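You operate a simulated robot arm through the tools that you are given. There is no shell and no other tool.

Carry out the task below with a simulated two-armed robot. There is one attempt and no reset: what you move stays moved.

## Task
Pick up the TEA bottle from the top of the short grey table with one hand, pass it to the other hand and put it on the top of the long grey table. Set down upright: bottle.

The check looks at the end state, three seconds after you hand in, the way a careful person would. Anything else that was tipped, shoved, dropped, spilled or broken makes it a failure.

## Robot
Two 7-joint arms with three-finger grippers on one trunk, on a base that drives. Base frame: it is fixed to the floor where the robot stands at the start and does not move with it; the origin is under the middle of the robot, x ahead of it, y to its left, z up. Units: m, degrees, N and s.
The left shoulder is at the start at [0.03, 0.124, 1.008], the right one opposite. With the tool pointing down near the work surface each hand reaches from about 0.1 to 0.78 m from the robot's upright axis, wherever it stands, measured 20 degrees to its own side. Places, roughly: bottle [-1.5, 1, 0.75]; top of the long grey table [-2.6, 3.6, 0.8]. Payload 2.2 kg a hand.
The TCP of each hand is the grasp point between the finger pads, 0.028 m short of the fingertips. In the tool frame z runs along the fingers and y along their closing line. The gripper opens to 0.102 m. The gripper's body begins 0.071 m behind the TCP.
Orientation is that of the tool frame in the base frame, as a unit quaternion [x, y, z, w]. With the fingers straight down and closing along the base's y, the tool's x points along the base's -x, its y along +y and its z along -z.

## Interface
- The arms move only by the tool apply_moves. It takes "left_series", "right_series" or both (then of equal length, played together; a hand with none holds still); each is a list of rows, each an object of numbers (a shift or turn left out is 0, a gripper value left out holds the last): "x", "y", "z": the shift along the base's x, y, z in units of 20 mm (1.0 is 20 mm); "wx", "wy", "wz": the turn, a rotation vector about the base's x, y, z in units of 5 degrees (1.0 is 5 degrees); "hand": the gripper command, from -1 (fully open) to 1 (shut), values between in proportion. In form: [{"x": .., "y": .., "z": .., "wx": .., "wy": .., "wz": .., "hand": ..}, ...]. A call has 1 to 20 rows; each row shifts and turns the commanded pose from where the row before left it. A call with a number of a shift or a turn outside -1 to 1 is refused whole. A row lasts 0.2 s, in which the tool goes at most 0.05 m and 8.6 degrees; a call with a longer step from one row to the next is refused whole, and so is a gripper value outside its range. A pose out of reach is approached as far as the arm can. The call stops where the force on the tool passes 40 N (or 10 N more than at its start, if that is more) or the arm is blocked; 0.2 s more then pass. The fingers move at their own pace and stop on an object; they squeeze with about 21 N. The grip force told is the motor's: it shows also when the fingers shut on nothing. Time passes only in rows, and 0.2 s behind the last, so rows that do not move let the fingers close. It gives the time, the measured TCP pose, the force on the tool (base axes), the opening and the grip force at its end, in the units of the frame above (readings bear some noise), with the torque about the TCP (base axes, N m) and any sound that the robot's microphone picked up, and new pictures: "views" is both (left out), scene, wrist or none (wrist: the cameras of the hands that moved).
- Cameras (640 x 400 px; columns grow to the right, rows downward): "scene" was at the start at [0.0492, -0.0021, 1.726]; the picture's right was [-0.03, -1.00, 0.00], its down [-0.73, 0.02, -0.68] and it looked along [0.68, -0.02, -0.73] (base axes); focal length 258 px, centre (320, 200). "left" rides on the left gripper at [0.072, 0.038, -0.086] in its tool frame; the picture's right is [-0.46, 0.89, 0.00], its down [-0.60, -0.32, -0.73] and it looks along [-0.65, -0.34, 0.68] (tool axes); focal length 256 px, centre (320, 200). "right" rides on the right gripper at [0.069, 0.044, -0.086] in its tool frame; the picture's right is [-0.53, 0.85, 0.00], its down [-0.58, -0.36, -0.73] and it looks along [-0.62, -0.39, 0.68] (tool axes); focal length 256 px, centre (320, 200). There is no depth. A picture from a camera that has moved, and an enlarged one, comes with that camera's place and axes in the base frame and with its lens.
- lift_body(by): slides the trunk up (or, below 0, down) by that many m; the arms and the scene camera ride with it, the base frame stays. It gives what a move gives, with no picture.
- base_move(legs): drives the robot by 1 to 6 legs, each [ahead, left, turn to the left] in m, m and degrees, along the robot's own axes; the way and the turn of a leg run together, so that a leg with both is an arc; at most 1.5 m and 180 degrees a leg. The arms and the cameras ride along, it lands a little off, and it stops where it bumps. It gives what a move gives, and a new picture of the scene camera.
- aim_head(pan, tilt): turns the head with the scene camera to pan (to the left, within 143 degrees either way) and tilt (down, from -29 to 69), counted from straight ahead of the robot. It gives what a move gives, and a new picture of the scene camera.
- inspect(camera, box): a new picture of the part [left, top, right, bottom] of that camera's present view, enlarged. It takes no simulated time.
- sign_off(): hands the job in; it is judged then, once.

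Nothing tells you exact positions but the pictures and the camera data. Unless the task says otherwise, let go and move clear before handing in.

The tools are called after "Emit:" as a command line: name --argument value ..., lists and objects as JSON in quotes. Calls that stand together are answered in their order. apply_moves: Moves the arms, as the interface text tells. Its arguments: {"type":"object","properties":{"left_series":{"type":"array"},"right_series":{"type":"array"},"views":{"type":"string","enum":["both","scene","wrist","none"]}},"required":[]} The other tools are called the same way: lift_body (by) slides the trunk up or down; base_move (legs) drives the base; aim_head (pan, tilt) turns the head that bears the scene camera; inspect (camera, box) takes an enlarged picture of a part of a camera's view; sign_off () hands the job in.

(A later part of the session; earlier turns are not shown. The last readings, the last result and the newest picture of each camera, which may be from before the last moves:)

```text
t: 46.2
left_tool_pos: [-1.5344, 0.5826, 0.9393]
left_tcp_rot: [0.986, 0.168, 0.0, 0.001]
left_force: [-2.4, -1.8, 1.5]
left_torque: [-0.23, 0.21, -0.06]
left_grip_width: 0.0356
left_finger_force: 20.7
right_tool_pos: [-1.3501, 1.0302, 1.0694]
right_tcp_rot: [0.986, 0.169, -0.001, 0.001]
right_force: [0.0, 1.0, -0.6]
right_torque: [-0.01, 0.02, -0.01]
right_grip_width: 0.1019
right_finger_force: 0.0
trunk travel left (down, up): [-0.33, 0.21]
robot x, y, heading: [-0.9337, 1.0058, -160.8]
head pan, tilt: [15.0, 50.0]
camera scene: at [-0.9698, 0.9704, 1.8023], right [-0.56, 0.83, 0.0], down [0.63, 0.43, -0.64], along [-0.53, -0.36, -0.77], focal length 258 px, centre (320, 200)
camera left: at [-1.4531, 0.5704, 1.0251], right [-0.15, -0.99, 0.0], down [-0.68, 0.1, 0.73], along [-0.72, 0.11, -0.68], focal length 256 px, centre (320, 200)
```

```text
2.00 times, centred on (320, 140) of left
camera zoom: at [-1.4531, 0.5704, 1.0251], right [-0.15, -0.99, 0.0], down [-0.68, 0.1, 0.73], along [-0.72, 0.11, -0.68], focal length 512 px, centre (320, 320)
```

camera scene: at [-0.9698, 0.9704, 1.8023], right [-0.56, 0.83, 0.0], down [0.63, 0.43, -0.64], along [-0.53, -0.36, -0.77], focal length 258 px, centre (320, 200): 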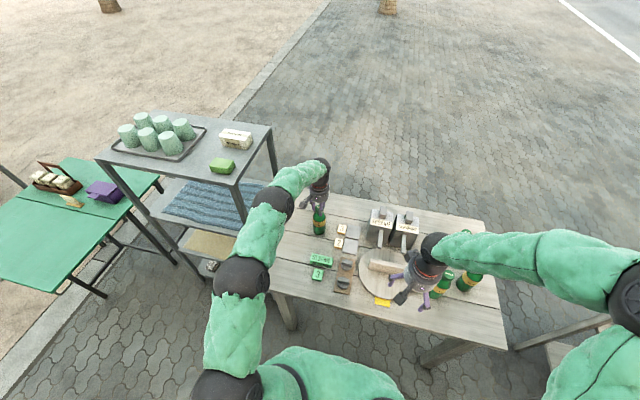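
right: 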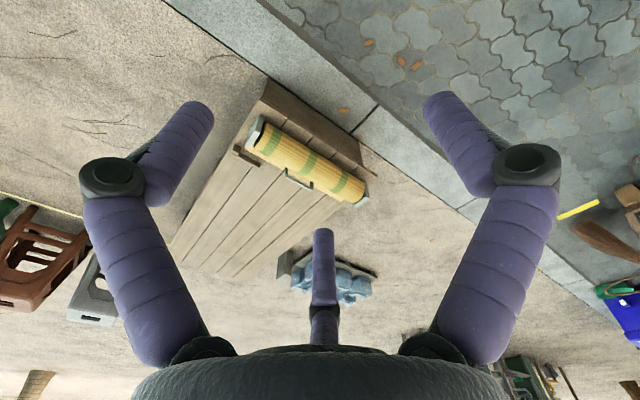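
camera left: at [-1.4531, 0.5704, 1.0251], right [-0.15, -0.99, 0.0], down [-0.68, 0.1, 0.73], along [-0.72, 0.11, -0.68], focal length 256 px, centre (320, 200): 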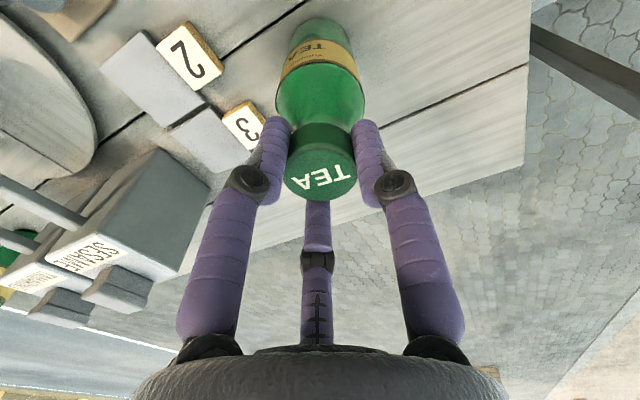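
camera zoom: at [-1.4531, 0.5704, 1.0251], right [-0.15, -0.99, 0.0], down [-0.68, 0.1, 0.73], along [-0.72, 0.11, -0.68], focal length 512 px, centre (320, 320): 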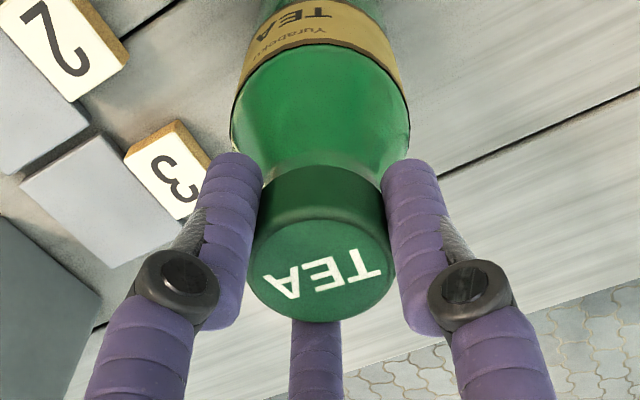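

The grip holds the cap at 35.6 mm with 20.7 N. I lift slowly a few centimetres and check that the bottle comes along upright.

Emit:
apply_moves --left_series '[{"z": 0.3}, {"z": 0.5}, {"z": 0.7}, {"z": 1}, {"z": 1}, {"z": 1}]' --views "both"

Emit:
inspect --camera "scene" --box '[290, 140, 370, 250]'

```text
t: 47.6
left_tool_pos: [-1.5334, 0.5837, 1.0281]
left_tcp_rot: [0.986, 0.168, 0.0, 0.0]
left_force: [0.0, -0.3, -2.7]
left_torque: [0.0, 0.03, 0.01]
left_grip_width: 0.0356
left_finger_force: 21.1
right_tool_pos: [-1.3507, 1.029, 1.0704]
right_tcp_rot: [0.986, 0.168, 0.0, 0.0]
right_force: [0.0, -0.4, -0.2]
right_torque: [0.01, 0.01, 0.0]
right_grip_width: 0.1019
right_finger_force: 0.0
trunk travel left (down, up): [-0.33, 0.21]
robot x, y, heading: [-0.9306, 1.0035, -161.0]
head pan, tilt: [15.0, 50.0]
camera scene: at [-0.9695, 0.9704, 1.8023], right [-0.56, 0.83, 0.0], down [0.63, 0.43, -0.64], along [-0.53, -0.36, -0.77], focal length 258 px, centre (320, 200)
camera left: at [-1.4528, 0.5708, 1.1133], right [-0.15, -0.99, 0.0], down [-0.68, 0.1, 0.73], along [-0.72, 0.11, -0.68], focal length 256 px, centre (320, 200)
```

scene: 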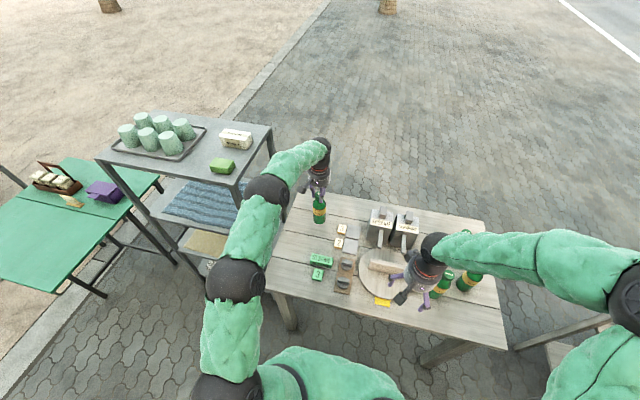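
left: 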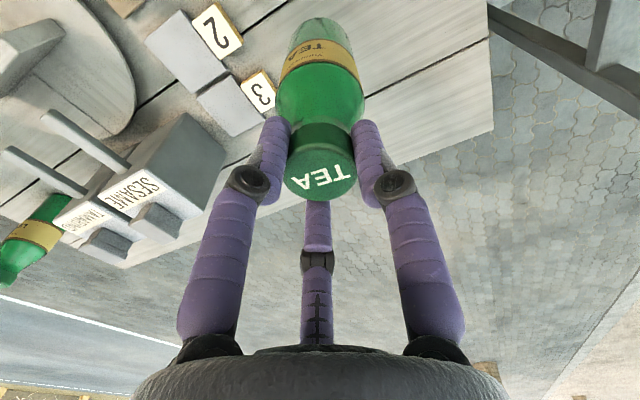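

```text
3.64 times, centred on (330, 195) of scene
camera zoom: at [-0.9695, 0.9704, 1.8023], right [-0.56, 0.83, 0.0], down [0.63, 0.43, -0.64], along [-0.53, -0.36, -0.77], focal length 937 px, centre (284, 218)
```

zoom: 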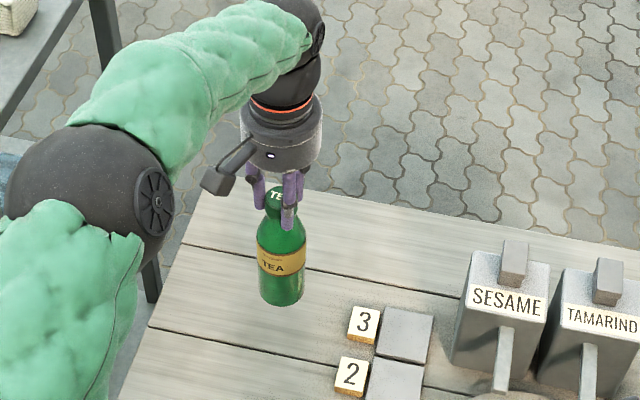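

The bottle hangs upright and free (about 0.25 kg). I raise it to clear everything on the table, then back the base off for the handover.

Emit:
apply_moves --left_series '[{"z": 0.9}, {"z": 0.9}, {"z": 0.9}, {"z": 0.9}, {"z": 0.9}]' --views "none"

Emit:
base_move --legs '[[-0.24, 0, 0]]'

```text
t: 48.8
left_tool_pos: [-1.5336, 0.5842, 1.1188]
left_tcp_rot: [0.986, 0.169, 0.001, -0.001]
left_force: [-0.6, -0.2, -3.9]
left_torque: [0.03, 0.0, 0.0]
left_grip_width: 0.0356
left_finger_force: 20.9
right_tool_pos: [-1.3502, 1.0288, 1.0691]
right_tcp_rot: [0.986, 0.169, -0.001, 0.002]
right_force: [-0.8, 0.1, 0.4]
right_torque: [0.01, -0.02, 0.02]
right_grip_width: 0.1016
right_finger_force: 0.1
trunk travel left (down, up): [-0.33, 0.21]
robot x, y, heading: [-0.9315, 1.0029, -160.8]
head pan, tilt: [15.0, 50.0]
```

```text
t: 50.6
left_tool_pos: [-1.3026, 0.6645, 1.1193]
left_tcp_rot: [0.986, 0.167, 0.0, 0.0]
left_force: [-0.2, 0.6, -2.3]
left_torque: [0.0, 0.02, 0.03]
left_grip_width: 0.0352
left_finger_force: 20.7
right_tool_pos: [-1.12, 1.1079, 1.0711]
right_tcp_rot: [0.986, 0.169, 0.0, 0.0]
right_force: [0.6, 0.7, -0.6]
right_torque: [0.0, -0.01, -0.01]
right_grip_width: 0.102
right_finger_force: 0.0
trunk travel left (down, up): [-0.33, 0.21]
robot x, y, heading: [-0.7033, 1.0847, -160.9]
head pan, tilt: [15.0, 50.0]
camera scene: at [-0.7391, 1.0506, 1.8023], right [-0.56, 0.83, 0.0], down [0.63, 0.43, -0.64], along [-0.53, -0.36, -0.77], focal length 258 px, centre (320, 200)
```

scene: 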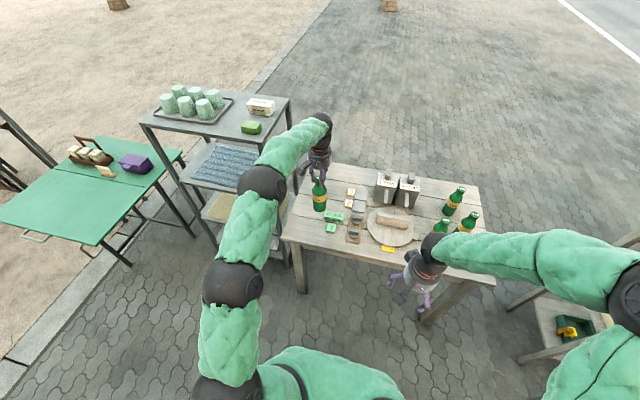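

The bottle is clear of the rack and steady. I now bring the left hand with the bottle to the middle in front of the robot and, at the same time, tilt the right hand up to point forward (30° below level) off to the right side.

Emit:
apply_moves --left_series '[{"x": 0.143, "y": 0.885}, {"x": 0.143, "y": 0.885}, {"x": 0.143, "y": 0.885}, {"x": 0.143, "y": 0.885}, {"x": 0.143, "y": 0.885}, {"x": 0.143, "y": 0.885}, {"x": 0.143, "y": 0.885}, {"x": 0.143, "y": 0.885}, {"x": 0.143, "y": 0.885}, {"x": 0.143, "y": 0.885}, {}, {}]' --right_series '[{"x": -0.47, "y": -0.163, "wx": -0.327, "wy": 0.945}, {"x": -0.47, "y": -0.163, "wx": -0.327, "wy": 0.945}, {"x": -0.47, "y": -0.163, "wx": -0.327, "wy": 0.945}, {"x": -0.47, "y": -0.163, "wx": -0.327, "wy": 0.945}, {"x": -0.47, "y": -0.163, "wx": -0.327, "wy": 0.945}, {"x": -0.47, "y": -0.163, "wx": -0.327, "wy": 0.945}, {"x": -0.47, "y": -0.163, "wx": -0.327, "wy": 0.945}, {"x": -0.47, "y": -0.163, "wx": -0.327, "wy": 0.945}, {"x": -0.47, "y": -0.163, "wx": -0.327, "wy": 0.945}, {"x": -0.47, "y": -0.163, "wx": -0.327, "wy": 0.945}, {"x": -0.47, "y": -0.163, "wx": -0.327, "wy": 0.945}, {"x": -0.47, "y": -0.163, "wx": -0.327, "wy": 0.945}]' --views "both"

Emit:
aim_head --pan 0 --tilt 50

```text
t: 53.2
left_tool_pos: [-1.2749, 0.841, 1.1171]
left_tcp_rot: [0.986, 0.168, 0.001, 0.0]
left_force: [-0.6, 0.5, -3.7]
left_torque: [-0.03, 0.02, -0.01]
left_grip_width: 0.0353
left_finger_force: 20.8
right_tool_pos: [-1.2342, 1.0692, 1.0706]
right_tcp_rot: [0.854, 0.146, -0.492, 0.083]
right_force: [-0.3, 0.3, 0.8]
right_torque: [-0.01, -0.04, 0.0]
right_grip_width: 0.102
right_finger_force: 0.1
trunk travel left (down, up): [-0.33, 0.21]
robot x, y, heading: [-0.7068, 1.0796, -161.0]
head pan, tilt: [15.0, 50.0]
camera scene: at [-0.7411, 1.0504, 1.8023], right [-0.56, 0.83, 0.0], down [0.63, 0.43, -0.64], along [-0.53, -0.36, -0.77], focal length 258 px, centre (320, 200)
camera right: at [-1.1177, 1.0645, 1.0541], right [0.03, -0.89, 0.46], down [0.21, 0.46, 0.87], along [-0.98, 0.07, 0.19], focal length 256 px, centre (320, 200)
camera left: at [-1.1945, 0.8291, 1.2026], right [-0.15, -0.99, 0.0], down [-0.68, 0.1, 0.73], along [-0.72, 0.11, -0.68], focal length 256 px, centre (320, 200)
```

scene: 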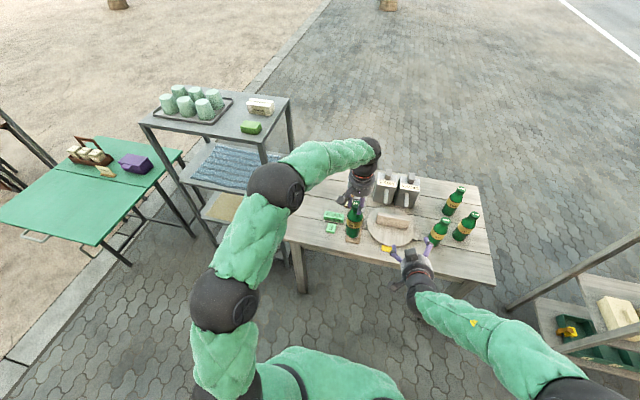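
right: 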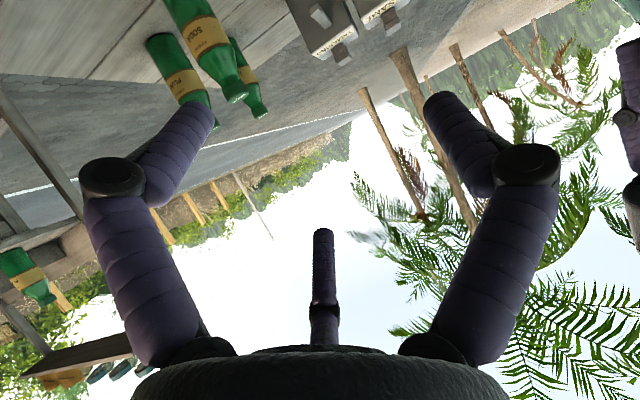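
left: 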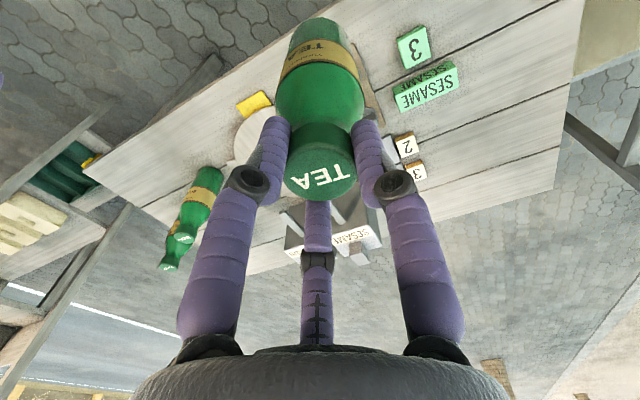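

```text
t: 54.0
left_tool_pos: [-1.2747, 0.8409, 1.1183]
left_tcp_rot: [0.986, 0.167, 0.0, 0.0]
left_force: [-0.5, -0.6, -2.8]
left_torque: [0.01, 0.02, -0.02]
left_grip_width: 0.0354
left_finger_force: 20.7
right_tool_pos: [-1.2328, 1.0693, 1.0701]
right_tcp_rot: [0.854, 0.146, -0.492, 0.083]
right_force: [-0.3, -0.4, 1.6]
right_torque: [0.02, 0.0, 0.02]
right_grip_width: 0.102
right_finger_force: 0.1
trunk travel left (down, up): [-0.33, 0.21]
robot x, y, heading: [-0.7037, 1.0877, -160.8]
head pan, tilt: [0.0, 50.0]
camera scene: at [-0.7493, 1.0682, 1.8023], right [-0.33, 0.94, 0.0], down [0.72, 0.25, -0.64], along [-0.61, -0.21, -0.77], focal length 258 px, centre (320, 200)
```

scene: 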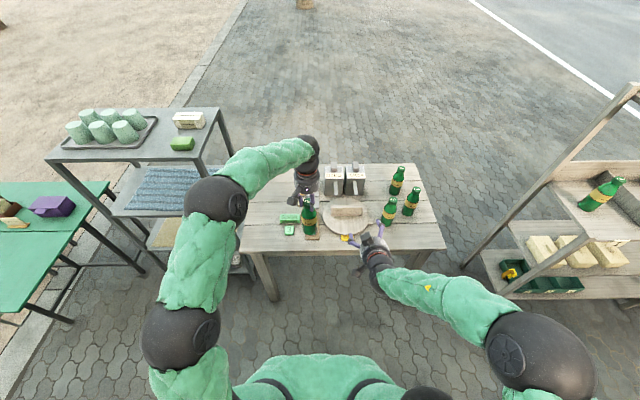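

Both poses came out as planned: the bottle axis is at [-1.275, 0.841], its base at z≈0.934. I slide the right hand sideways to just behind the bottle (robot side), fingers open.

Emit:
apply_moves --right_series '[{"x": 0.32, "y": -0.956, "hand": -1}, {"x": 0.32, "y": -0.956}, {"x": 0.32, "y": -0.956}, {"x": 0.32, "y": -0.956}, {"x": 0.32, "y": -0.956}, {"x": 0.32, "y": -0.956}, {"x": 0.32, "y": -0.956}, {"x": 0.32, "y": -0.956}, {"x": 0.32, "y": -0.956}, {"x": 0.32, "y": -0.956}, {}]' --views "both"

Emit:
inspect --camera "scene" --box '[240, 110, 400, 290]'

```text
t: 56.4
left_tool_pos: [-1.2749, 0.8416, 1.118]
left_tcp_rot: [0.986, 0.167, 0.001, 0.0]
left_force: [-0.4, -0.6, -2.8]
left_torque: [0.06, -0.03, 0.04]
left_grip_width: 0.0356
left_finger_force: 21.2
right_tool_pos: [-1.1706, 0.8776, 1.0709]
right_tcp_rot: [0.854, 0.146, -0.493, 0.082]
right_force: [0.5, 0.5, -0.7]
right_torque: [-0.01, 0.0, 0.01]
right_grip_width: 0.1019
right_finger_force: 0.1
trunk travel left (down, up): [-0.33, 0.21]
robot x, y, heading: [-0.7045, 1.0847, -160.9]
head pan, tilt: [0.0, 50.0]
camera scene: at [-0.7493, 1.0688, 1.8023], right [-0.33, 0.94, 0.0], down [0.72, 0.25, -0.64], along [-0.61, -0.21, -0.77], focal length 258 px, centre (320, 200)
camera right: at [-1.0524, 0.8727, 1.055], right [0.03, -0.89, 0.46], down [0.2, 0.46, 0.87], along [-0.98, 0.07, 0.19], focal length 256 px, centre (320, 200)
```

scene: 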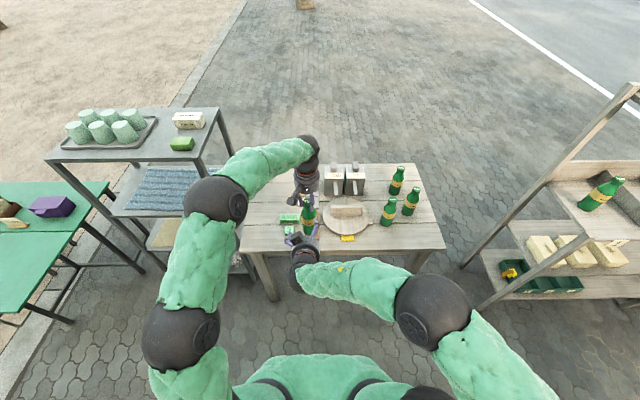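
right: 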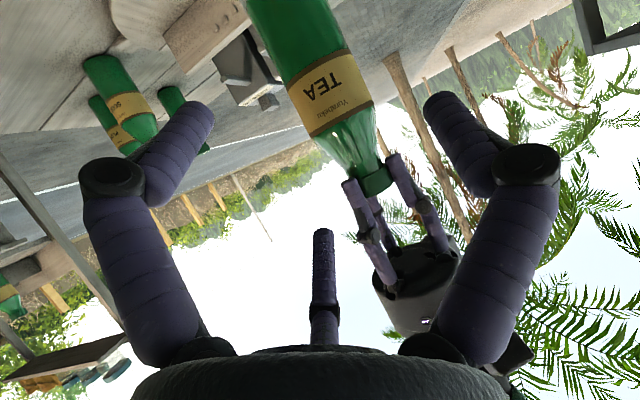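

```text
2.22 times, centred on (320, 200) of scene
camera zoom: at [-0.7493, 1.0688, 1.8023], right [-0.33, 0.94, 0.0], down [0.72, 0.25, -0.64], along [-0.61, -0.21, -0.77], focal length 572 px, centre (320, 200)
```

zoom: 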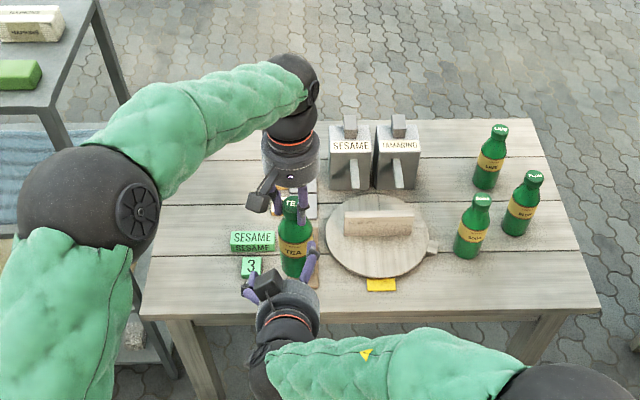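

The right hand is lined up behind the bottle with its fingers either side. I advance it along its pointing direction so the body lies between its pads, about 62 mm above the base.

Emit:
apply_moves --right_series '[{"x": -0.7436, "y": -0.2571, "z": -0.535}, {"x": -0.7436, "y": -0.2571, "z": -0.535}, {"x": -0.7436, "y": -0.2571, "z": -0.535}, {"x": -0.7436, "y": -0.2571, "z": -0.535}, {"x": -0.7436, "y": -0.2571, "z": -0.535}, {"x": -0.7436, "y": -0.2571, "z": -0.535}, {"x": -0.7436, "y": -0.2571, "z": -0.535}, {}]' --views "both"

Emit:
inspect --camera "scene" --box '[270, 150, 370, 270]'

Emit:
inspect --camera "left" --box '[0, 0, 640, 400]'

```text
t: 58.2
left_tool_pos: [-1.2733, 0.8418, 1.1179]
left_tcp_rot: [0.986, 0.167, 0.001, 0.001]
left_force: [1.8, -3.1, -4.1]
left_torque: [-0.28, -0.16, 0.05]
left_grip_width: 0.0364
left_finger_force: 21.1
right_tool_pos: [-1.2737, 0.8418, 0.9957]
right_tcp_rot: [0.854, 0.146, -0.493, 0.083]
right_force: [-2.8, 3.2, 1.3]
right_torque: [-0.09, -0.13, -0.04]
right_grip_width: 0.1019
right_finger_force: 0.0
trunk travel left (down, up): [-0.33, 0.21]
robot x, y, heading: [-0.7041, 1.0853, -160.7]
head pan, tilt: [0.0, 50.0]
camera scene: at [-0.7488, 1.0685, 1.8023], right [-0.33, 0.94, 0.0], down [0.72, 0.25, -0.64], along [-0.61, -0.21, -0.77], focal length 258 px, centre (320, 200)
camera right: at [-1.158, 0.8363, 0.9802], right [0.03, -0.89, 0.46], down [0.21, 0.46, 0.87], along [-0.98, 0.07, 0.19], focal length 256 px, centre (320, 200)
```

scene: 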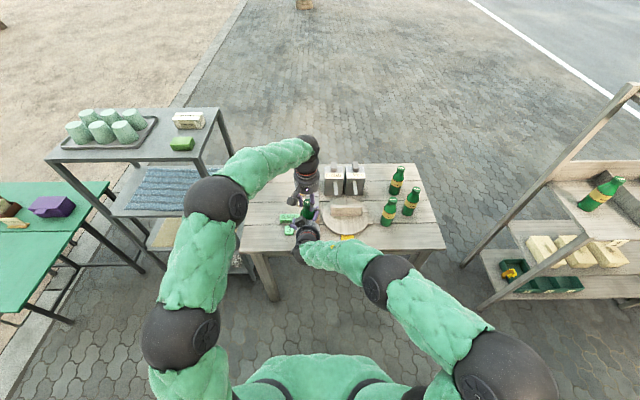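
right: 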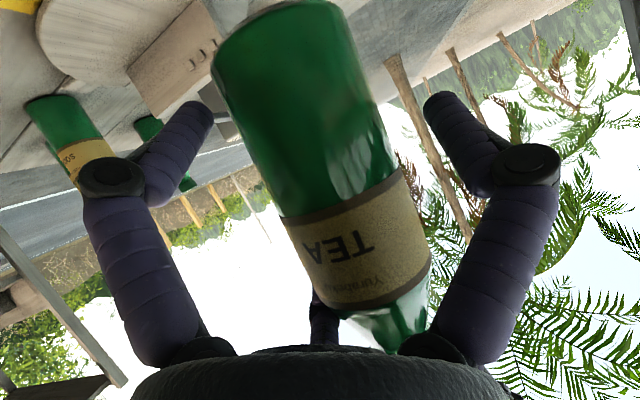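

```text
3.33 times, centred on (320, 210) of scene
camera zoom: at [-0.7488, 1.0685, 1.8023], right [-0.33, 0.94, 0.0], down [0.72, 0.25, -0.64], along [-0.61, -0.21, -0.77], focal length 859 px, centre (320, 167)
```

zoom: 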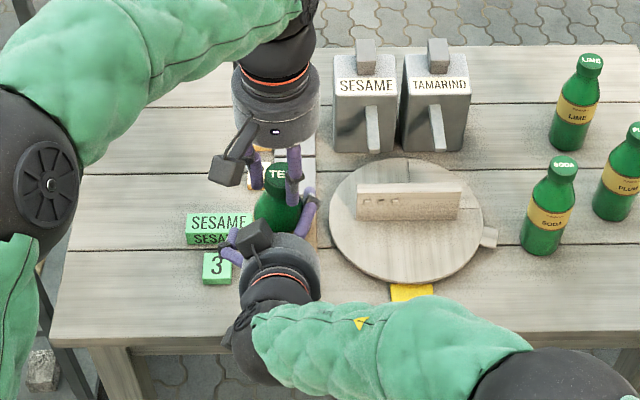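

```text
1.00 times, centred on (320, 200) of left (not enlarged: the box is as wide or as high as the picture)
camera zoom: at [-1.1934, 0.8291, 1.203], right [-0.15, -0.99, 0.0], down [-0.68, 0.1, 0.73], along [-0.72, 0.11, -0.68], focal length 256 px, centre (320, 200)
```

zoom: 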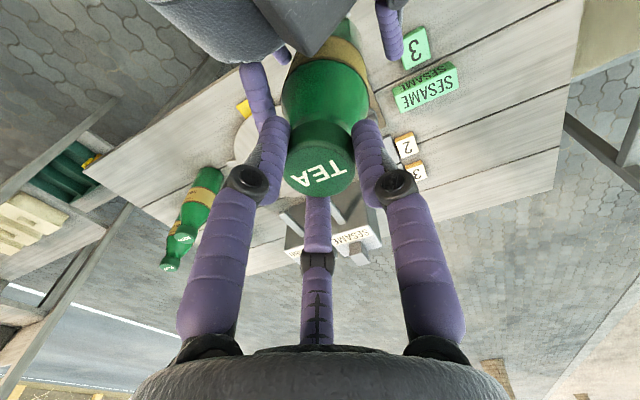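

The two hands now show opposing forces of about 4 N, so part of the right hand is touching the bottle although it is centred. It looks like the hand's third finger (upper right) touches, so I shift the right hand slightly to its right and up to relieve the contact.

Emit:
apply_moves --right_series '[{"x": -0.09, "y": 0.26, "z": 0.3}, {"x": -0.09, "y": 0.26, "z": 0.3}, {}]' --views "wrist"

Emit:
inspect --camera "scene" --box '[290, 170, 350, 240]'

Emit:
inspect --camera "left" --box '[160, 0, 480, 200]'

```text
t: 59.0
left_tool_pos: [-1.275, 0.8411, 1.1171]
left_tcp_rot: [0.986, 0.168, 0.001, -0.001]
left_force: [0.4, -0.2, -3.2]
left_torque: [0.03, 0.01, 0.02]
left_grip_width: 0.0361
left_finger_force: 21.8
right_tool_pos: [-1.2781, 0.8532, 1.0063]
right_tcp_rot: [0.854, 0.146, -0.492, 0.082]
right_force: [0.5, -0.3, -0.1]
right_torque: [0.0, 0.01, 0.02]
right_grip_width: 0.1018
right_finger_force: 0.1
trunk travel left (down, up): [-0.33, 0.21]
robot x, y, heading: [-0.7038, 1.0838, -161.0]
head pan, tilt: [0.0, 50.0]
camera right: at [-1.161, 0.8477, 0.9913], right [0.03, -0.89, 0.46], down [0.2, 0.46, 0.87], along [-0.98, 0.07, 0.19], focal length 256 px, centre (320, 200)
```

right: 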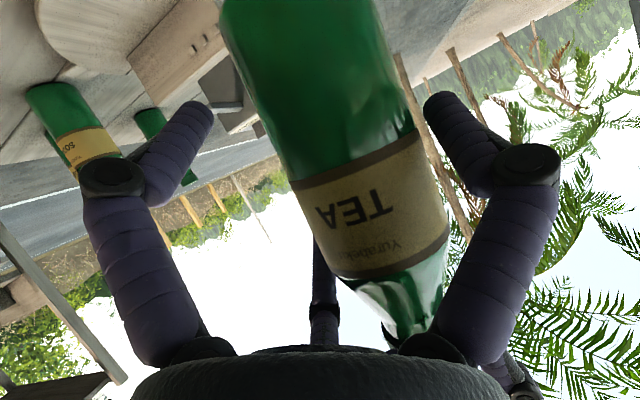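

```text
5.71 times, centred on (320, 205) of scene
camera zoom: at [-0.7493, 1.0681, 1.8023], right [-0.33, 0.94, 0.0], down [0.72, 0.25, -0.64], along [-0.61, -0.21, -0.77], focal length 1472 px, centre (320, 171)
```

zoom: 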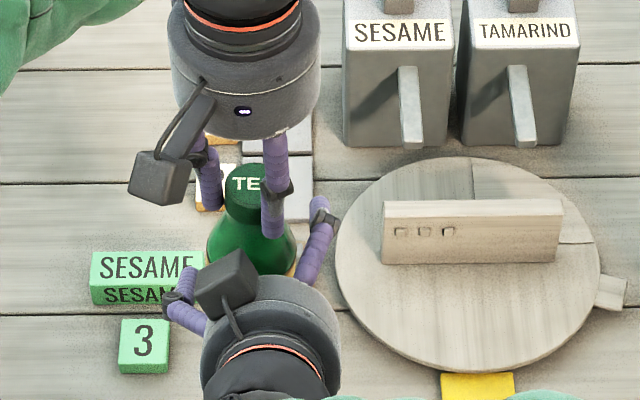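

```text
2.00 times, centred on (320, 100) of left
camera zoom: at [-1.1939, 0.8289, 1.2029], right [-0.15, -0.99, 0.0], down [-0.68, 0.1, 0.73], along [-0.72, 0.11, -0.68], focal length 512 px, centre (320, 400)
```

zoom: 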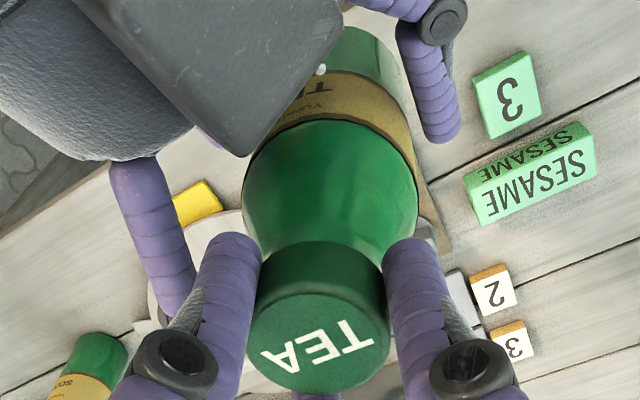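

The contact is gone (forces near zero), so the hand's third finger is real and the bottle now sits freely between the fingers. Before closing I take a closer look at how the two hands and the dark block between them lie.

Emit:
inspect --camera "scene" --box '[298, 185, 342, 230]'

Emit:
inspect --camera "left" --box '[200, 0, 400, 125]'

Emit:
aim_head --pan 0 --tilt 35

```text
8.89 times, centred on (320, 208) of scene
camera zoom: at [-0.7493, 1.0681, 1.8023], right [-0.33, 0.94, 0.0], down [0.72, 0.25, -0.64], along [-0.61, -0.21, -0.77], focal length 2290 px, centre (320, 133)
```

zoom: 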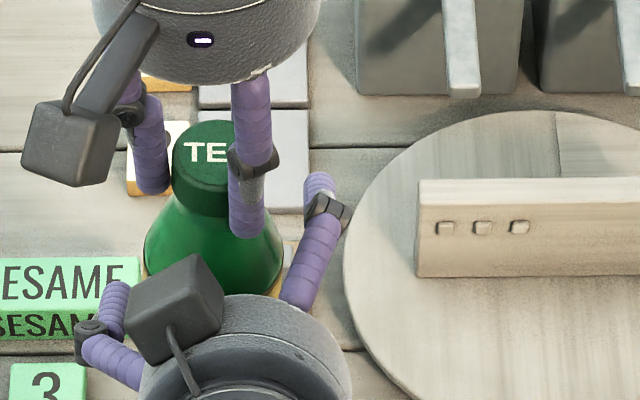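

```text
3.20 times, centred on (300, 62) of left
camera zoom: at [-1.1939, 0.8289, 1.2029], right [-0.15, -0.99, 0.0], down [-0.68, 0.1, 0.73], along [-0.72, 0.11, -0.68], focal length 819 px, centre (384, 640)
```

zoom: 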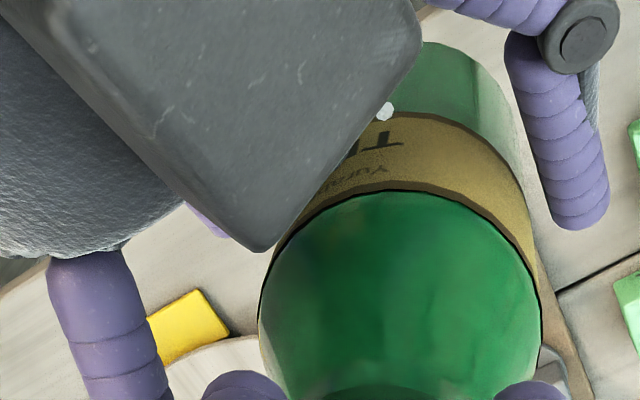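

```text
t: 59.7
left_tool_pos: [-1.2744, 0.8402, 1.1185]
left_tcp_rot: [0.986, 0.168, 0.001, -0.001]
left_force: [-1.0, -0.9, -2.5]
left_torque: [0.02, 0.02, -0.01]
left_grip_width: 0.0363
left_finger_force: 20.9
right_tool_pos: [-1.2792, 0.852, 1.008]
right_tcp_rot: [0.854, 0.146, -0.493, 0.083]
right_force: [0.9, -0.4, 0.1]
right_torque: [0.01, -0.03, 0.02]
right_grip_width: 0.1021
right_finger_force: 0.0
trunk travel left (down, up): [-0.33, 0.21]
robot x, y, heading: [-0.7039, 1.0836, -160.8]
head pan, tilt: [0.0, 35.0]
camera scene: at [-0.7598, 1.0645, 1.824], right [-0.33, 0.94, 0.0], down [0.54, 0.19, -0.82], along [-0.77, -0.27, -0.57], focal length 258 px, centre (320, 200)
```

scene: 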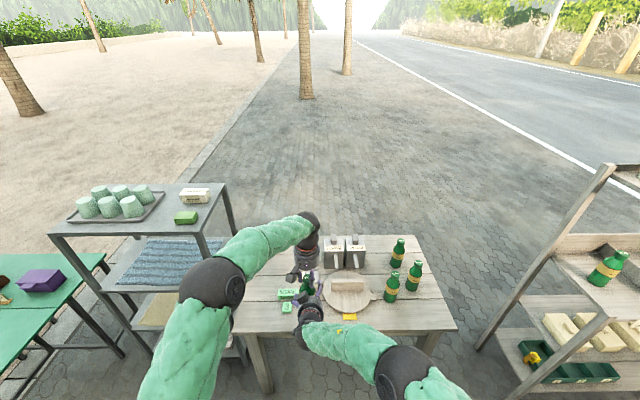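

The left hand's fingers and the right hand's parts are clear of each other, with both force readings near zero. I now close the right hand on the bottle body while the left keeps holding the cap.

Emit:
apply_moves --right_series '[{"hand": 1}, {"hand": 1}, {"hand": 1}, {"hand": 1}]' --views "wrist"

Emit:
inspect --camera "left" --box '[160, 0, 480, 200]'

Emit:
inspect --camera "scene" --box '[280, 220, 350, 340]'

```text
t: 60.7
left_tool_pos: [-1.275, 0.8415, 1.1187]
left_tcp_rot: [0.986, 0.168, 0.0, -0.001]
left_force: [-7.4, 10.6, -5.6]
left_torque: [0.4, 0.48, -0.01]
left_grip_width: 0.0357
left_finger_force: 21.1
right_tool_pos: [-1.2769, 0.8522, 1.0062]
right_tcp_rot: [0.854, 0.147, -0.492, 0.083]
right_force: [7.9, -9.0, 1.9]
right_torque: [0.65, 0.39, 0.05]
right_grip_width: 0.0781
right_finger_force: 21.4
trunk travel left (down, up): [-0.33, 0.21]
robot x, y, heading: [-0.7055, 1.0842, -160.7]
head pan, tilt: [0.0, 35.0]
camera right: at [-1.1605, 0.8474, 0.9912], right [0.03, -0.89, 0.46], down [0.2, 0.46, 0.87], along [-0.98, 0.07, 0.19], focal length 256 px, centre (320, 200)
```

right: 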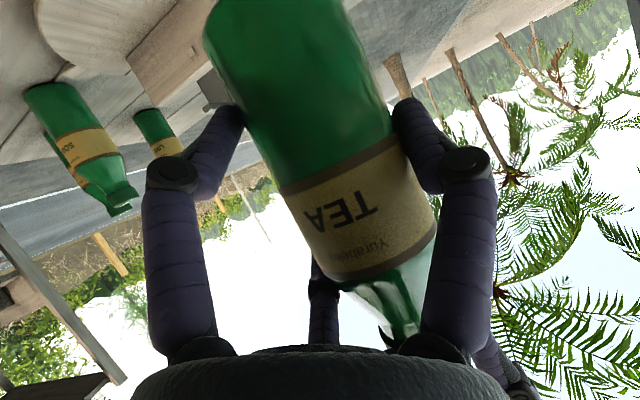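

```text
2.00 times, centred on (320, 100) of left
camera zoom: at [-1.1941, 0.8294, 1.2028], right [-0.15, -0.99, 0.0], down [-0.68, 0.1, 0.73], along [-0.72, 0.11, -0.68], focal length 512 px, centre (320, 400)
```

zoom: 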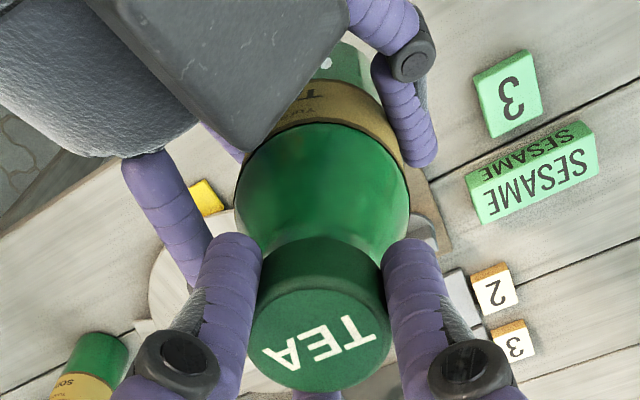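

```text
3.33 times, centred on (315, 280) of scene
camera zoom: at [-0.7598, 1.0645, 1.824], right [-0.33, 0.94, 0.0], down [0.54, 0.19, -0.82], along [-0.77, -0.27, -0.57], focal length 859 px, centre (337, -67)
```

zoom: 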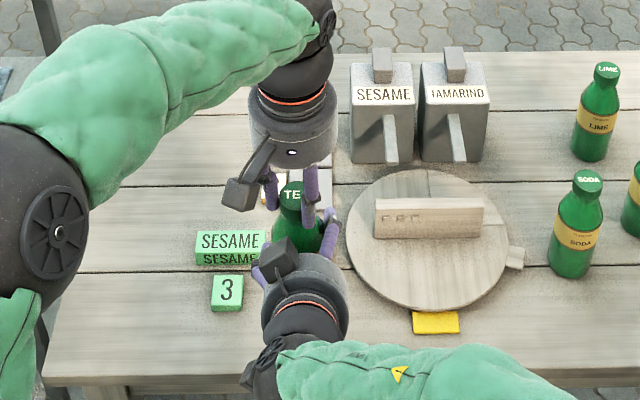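

The right hand grips the body (three fingers, width 78 mm, 21 N), and the hands pull against each other by about 12 N sideways. I nudge the right hand a couple of millimetres to relax that before letting go with the left.

Emit:
apply_moves --right_series '[{"x": 0.08, "y": -0.09}, {}]' --views "none"

```text
t: 61.3
left_tool_pos: [-1.2744, 0.8412, 1.1183]
left_tcp_rot: [0.986, 0.168, 0.001, 0.0]
left_force: [-0.9, 7.8, -0.4]
left_torque: [0.06, 0.08, 0.0]
left_grip_width: 0.0356
left_finger_force: 21.0
right_tool_pos: [-1.2766, 0.8518, 1.0072]
right_tcp_rot: [0.854, 0.147, -0.493, 0.083]
right_force: [1.0, -7.7, 0.2]
right_torque: [0.84, -0.11, 0.01]
right_grip_width: 0.0784
right_finger_force: 21.2
trunk travel left (down, up): [-0.33, 0.21]
robot x, y, heading: [-0.7028, 1.0839, -160.8]
head pan, tilt: [0.0, 35.0]
```

Emit:
apply_moves --right_series '[{"x": 0.03, "y": -0.16}, {}]' --views "none"

```text
t: 61.9
left_tool_pos: [-1.2743, 0.8395, 1.1177]
left_tcp_rot: [0.986, 0.169, 0.001, 0.001]
left_force: [4.5, -6.7, -1.9]
left_torque: [-0.52, -0.18, 0.09]
left_grip_width: 0.0356
left_finger_force: 20.8
right_tool_pos: [-1.2759, 0.849, 1.0074]
right_tcp_rot: [0.854, 0.145, -0.493, 0.082]
right_force: [-4.1, 6.1, -0.4]
right_torque: [-0.14, -0.38, -0.12]
right_grip_width: 0.0781
right_finger_force: 20.9
trunk travel left (down, up): [-0.33, 0.21]
robot x, y, heading: [-0.7056, 1.0831, -161.0]
head pan, tilt: [0.0, 35.0]
```

Emit:
apply_moves --right_series '[{"x": -0.02, "y": 0.08}, {}]' --views "none"

```text
t: 62.5
left_tool_pos: [-1.2743, 0.8407, 1.1178]
left_tcp_rot: [0.986, 0.168, 0.002, 0.0]
left_force: [11.3, -3.6, 2.0]
left_torque: [-0.3, -0.51, 0.23]
left_grip_width: 0.0357
left_finger_force: 21.2
right_tool_pos: [-1.2755, 0.8504, 1.0066]
right_tcp_rot: [0.854, 0.145, -0.492, 0.082]
right_force: [-10.8, 3.3, -3.3]
right_torque: [0.01, -0.73, -0.36]
right_grip_width: 0.078
right_finger_force: 20.1
trunk travel left (down, up): [-0.33, 0.21]
robot x, y, heading: [-0.7036, 1.0852, -160.7]
head pan, tilt: [0.0, 35.0]
```

Emit:
apply_moves --right_series '[{"x": -0.05, "y": 0.02}, {}]' --views "wrist"

```text
t: 63.1
left_tool_pos: [-1.2745, 0.8411, 1.1167]
left_tcp_rot: [0.986, 0.168, 0.001, 0.0]
left_force: [8.0, -4.5, 0.8]
left_torque: [-0.13, -0.37, 0.22]
left_grip_width: 0.0357
left_finger_force: 20.7
right_tool_pos: [-1.277, 0.8514, 1.0081]
right_tcp_rot: [0.854, 0.146, -0.492, 0.083]
right_force: [-7.8, 3.7, -1.6]
right_torque: [-0.26, -0.45, -0.25]
right_grip_width: 0.078
right_finger_force: 21.0
trunk travel left (down, up): [-0.33, 0.21]
robot x, y, heading: [-0.7053, 1.0841, -160.9]
head pan, tilt: [0.0, 35.0]
camera right: at [-1.1596, 0.8457, 0.9914], right [0.03, -0.89, 0.46], down [0.2, 0.46, 0.87], along [-0.98, 0.07, 0.19], focal length 256 px, centre (320, 200)
```

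right: 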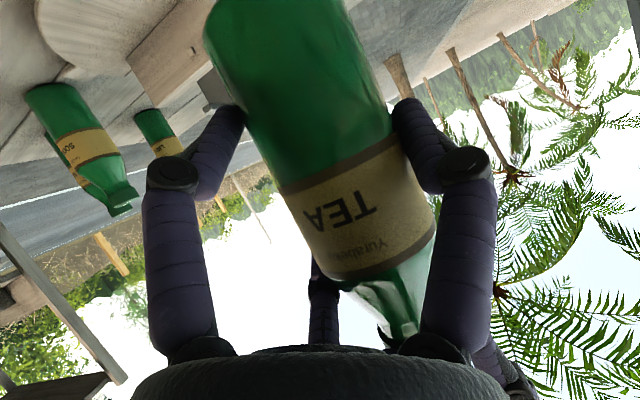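

The grip looks firm from below. I open the left hand just enough to free the cap (to about 46 mm) and check the loads before lifting it away.

Emit:
apply_moves --left_series '[{"hand": 0.1}, {"hand": 0.1}, {"hand": 0.1}]' --views "wrist"

Emit:
inspect --camera "scene" --box '[280, 220, 350, 340]'

```text
t: 63.9
left_tool_pos: [-1.2743, 0.8417, 1.1177]
left_tcp_rot: [0.986, 0.168, 0.0, -0.001]
left_force: [0.3, 1.2, 0.4]
left_torque: [0.01, 0.02, 0.04]
left_grip_width: 0.046
left_finger_force: 0.1
right_tool_pos: [-1.2767, 0.8503, 1.007]
right_tcp_rot: [0.854, 0.146, -0.493, 0.082]
right_force: [-0.3, -0.6, 0.0]
right_torque: [0.05, -0.01, 0.0]
right_grip_width: 0.0779
right_finger_force: 20.8
trunk travel left (down, up): [-0.33, 0.21]
robot x, y, heading: [-0.7032, 1.0835, -161.1]
head pan, tilt: [0.0, 35.0]
camera left: at [-1.194, 0.8289, 1.2029], right [-0.15, -0.99, 0.0], down [-0.68, 0.1, 0.73], along [-0.72, 0.11, -0.68], focal length 256 px, centre (320, 200)
```

left: 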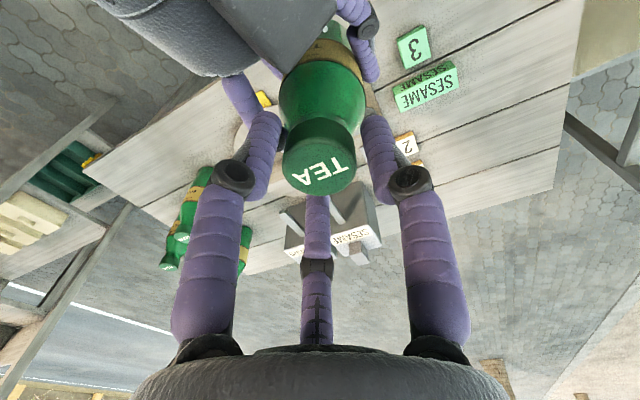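

```text
3.33 times, centred on (315, 280) of scene
camera zoom: at [-0.7598, 1.0646, 1.824], right [-0.33, 0.94, 0.0], down [0.54, 0.19, -0.82], along [-0.77, -0.27, -0.57], focal length 859 px, centre (337, -67)
```

zoom: 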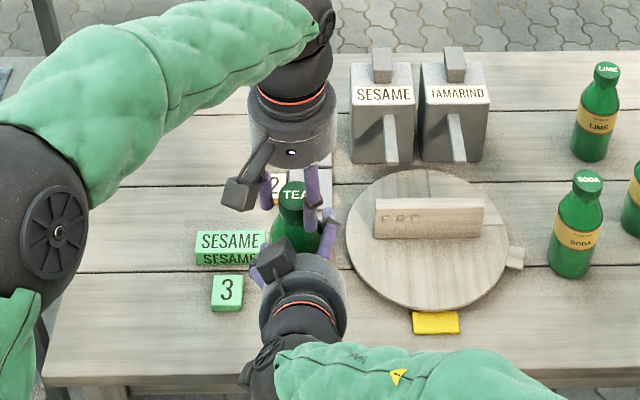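

The left hand is free of load and the bottle stays in the right hand. I lift the left hand straight up clear of the cap.

Emit:
apply_moves --left_series '[{"z": 0.4}, {"z": 0.8}, {"z": 1}, {"z": 1}, {"z": 1}, {"z": 1}]' --views "both"

Emit:
inspect --camera "scene" --box '[280, 200, 350, 340]'

```text
t: 65.3
left_tool_pos: [-1.2766, 0.8426, 1.2222]
left_tcp_rot: [0.986, 0.168, 0.001, -0.001]
left_force: [-0.3, -0.5, -0.9]
left_torque: [0.0, -0.02, 0.02]
left_grip_width: 0.0459
left_finger_force: 0.0
right_tool_pos: [-1.2767, 0.8501, 1.0066]
right_tcp_rot: [0.854, 0.146, -0.492, 0.083]
right_force: [0.0, 0.1, -1.0]
right_torque: [0.02, -0.01, 0.03]
right_grip_width: 0.0781
right_finger_force: 20.7
trunk travel left (down, up): [-0.33, 0.21]
robot x, y, heading: [-0.7086, 1.0832, -161.0]
head pan, tilt: [0.0, 35.0]
camera scene: at [-0.7595, 1.0646, 1.824], right [-0.33, 0.94, 0.0], down [0.54, 0.19, -0.82], along [-0.77, -0.27, -0.57], focal length 258 px, centre (320, 200)
camera left: at [-1.195, 0.8293, 1.3073], right [-0.15, -0.99, 0.0], down [-0.68, 0.1, 0.73], along [-0.72, 0.11, -0.68], focal length 256 px, centre (320, 200)
```

scene: 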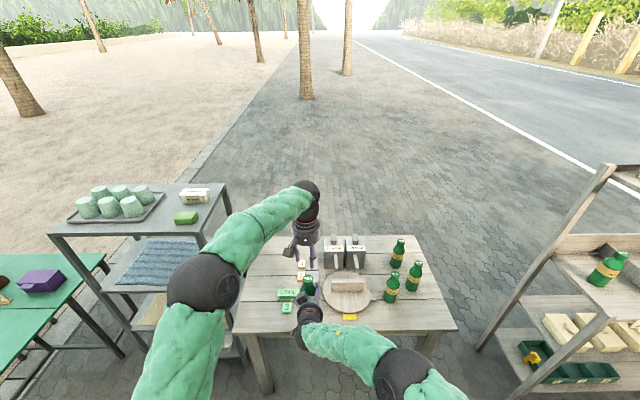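
left: 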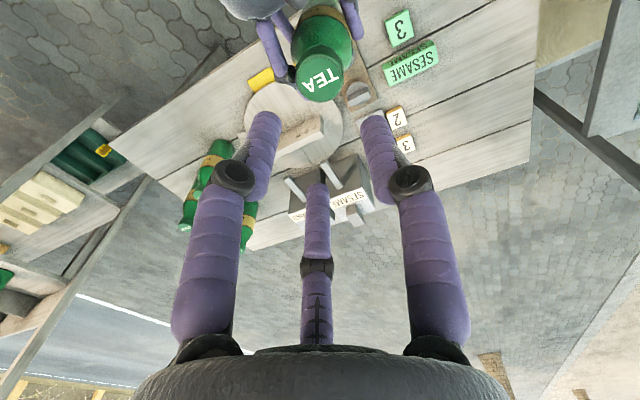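

```text
2.86 times, centred on (315, 270) of scene
camera zoom: at [-0.7595, 1.0646, 1.824], right [-0.33, 0.94, 0.0], down [0.54, 0.19, -0.82], along [-0.77, -0.27, -0.57], focal length 736 px, centre (334, 0)
```

zoom: 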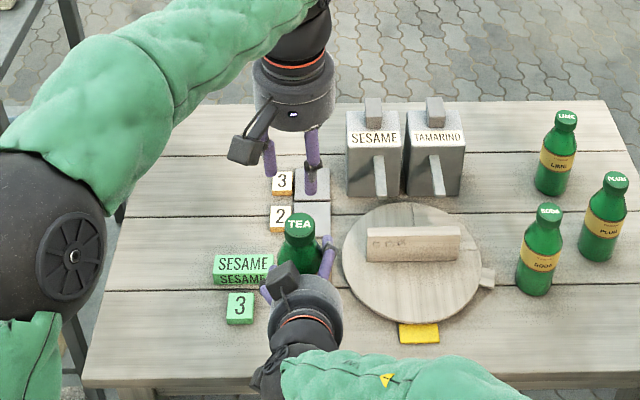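

The handover worked: the right hand holds the TEA bottle upright by its body. I tuck the left hand back out of the way, draw the right hand in somewhat, and look along the way to the long table.

Emit:
apply_moves --left_series '[{"x": 0.94, "y": -0.5}, {"x": 0.94, "y": -0.5}, {"x": 0.94, "y": -0.5}, {"x": 0.94, "y": -0.5}, {"x": 0.94, "y": -0.5}, {"x": 0.94, "y": -0.5}, {"x": 0.94, "y": -0.5}, {"x": 0.94, "y": -0.5}, {"x": 0.94, "y": -0.5}, {"x": 0.94, "y": -0.5}]' --right_series '[{"z": 0.5}, {"z": 0.5}, {"x": 0.6, "y": 0.21, "z": 0.5}, {"x": 0.6, "y": 0.21, "z": 0.5}, {"x": 0.6, "y": 0.21}, {"x": 0.6, "y": 0.21}, {"x": 0.6, "y": 0.21}, {"x": 0.6, "y": 0.21}, {"x": 0.6, "y": 0.21}, {"x": 0.6, "y": 0.21}]' --views "scene"

Emit:
aim_head --pan -90 --tilt 30

Emit:
aim_head --pan -55 --tilt 35

```text
t: 67.5
left_tool_pos: [-1.0841, 0.7431, 1.2232]
left_tcp_rot: [0.986, 0.168, -0.001, -0.001]
left_force: [0.7, -0.6, -0.7]
left_torque: [0.0, 0.03, -0.03]
left_grip_width: 0.0459
left_finger_force: 0.1
right_tool_pos: [-1.1809, 0.8835, 1.0469]
right_tcp_rot: [0.853, 0.146, -0.494, 0.083]
right_force: [1.0, -0.2, -2.1]
right_torque: [0.08, 0.02, -0.02]
right_grip_width: 0.078
right_finger_force: 21.2
trunk travel left (down, up): [-0.33, 0.21]
robot x, y, heading: [-0.7014, 1.0834, -161.0]
head pan, tilt: [0.0, 35.0]
camera scene: at [-0.758, 1.0647, 1.8241], right [-0.33, 0.94, 0.0], down [0.54, 0.19, -0.82], along [-0.77, -0.27, -0.57], focal length 258 px, centre (320, 200)
```

scene: 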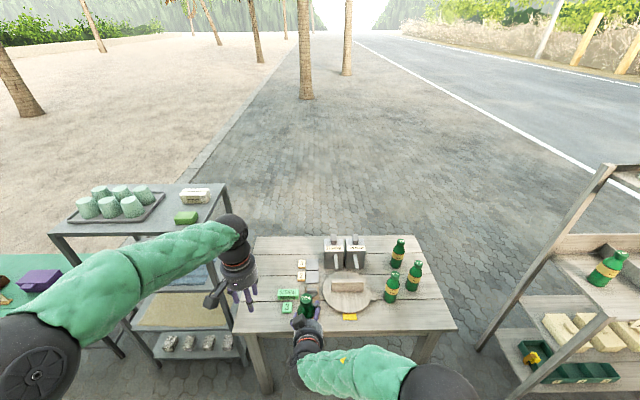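

```text
t: 69.2
left_tool_pos: [-1.087, 0.7426, 1.2231]
left_tcp_rot: [0.986, 0.167, 0.001, 0.0]
left_force: [-0.8, -0.4, -0.2]
left_torque: [0.02, 0.02, 0.0]
left_grip_width: 0.046
left_finger_force: 0.0
right_tool_pos: [-1.1801, 0.8834, 1.0466]
right_tcp_rot: [0.854, 0.146, -0.492, 0.083]
right_force: [-0.4, -1.0, -3.4]
right_torque: [0.01, 0.03, 0.0]
right_grip_width: 0.0779
right_finger_force: 20.9
trunk travel left (down, up): [-0.33, 0.21]
robot x, y, heading: [-0.7057, 1.0817, -160.8]
head pan, tilt: [-90.0, 30.0]
camera scene: at [-0.7063, 1.1789, 1.8318], right [0.94, 0.33, 0.0], down [0.17, -0.47, -0.87], along [-0.29, 0.82, -0.5], focal length 258 px, centre (320, 200)
```

scene: 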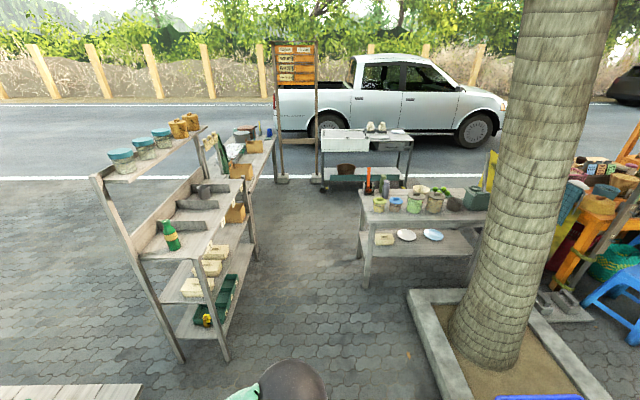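

```text
t: 70.2
left_tool_pos: [-1.087, 0.7442, 1.2216]
left_tcp_rot: [0.986, 0.167, 0.002, 0.0]
left_force: [0.0, 0.2, -0.3]
left_torque: [-0.01, 0.03, -0.02]
left_grip_width: 0.0459
left_finger_force: 0.0
right_tool_pos: [-1.1804, 0.8833, 1.0474]
right_tcp_rot: [0.854, 0.146, -0.492, 0.082]
right_force: [-0.3, -0.4, -2.9]
right_torque: [0.01, 0.01, -0.03]
right_grip_width: 0.0781
right_finger_force: 20.4
trunk travel left (down, up): [-0.33, 0.21]
robot x, y, heading: [-0.7038, 1.0826, -160.8]
head pan, tilt: [-55.0, 35.0]
camera scene: at [-0.7478, 1.1451, 1.8241], right [0.59, 0.81, 0.0], down [0.47, -0.34, -0.82], along [-0.66, 0.48, -0.57], focal length 258 px, centre (320, 200)
```

scene: 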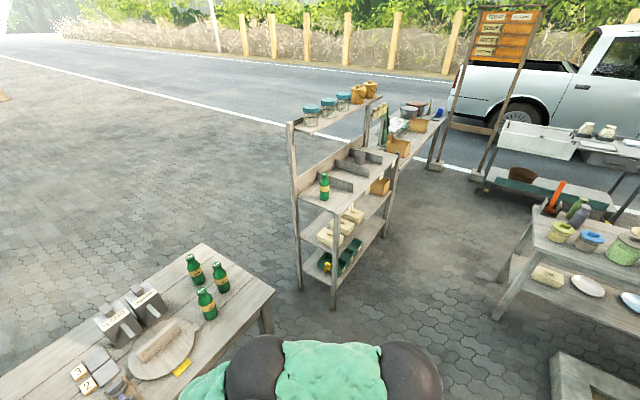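

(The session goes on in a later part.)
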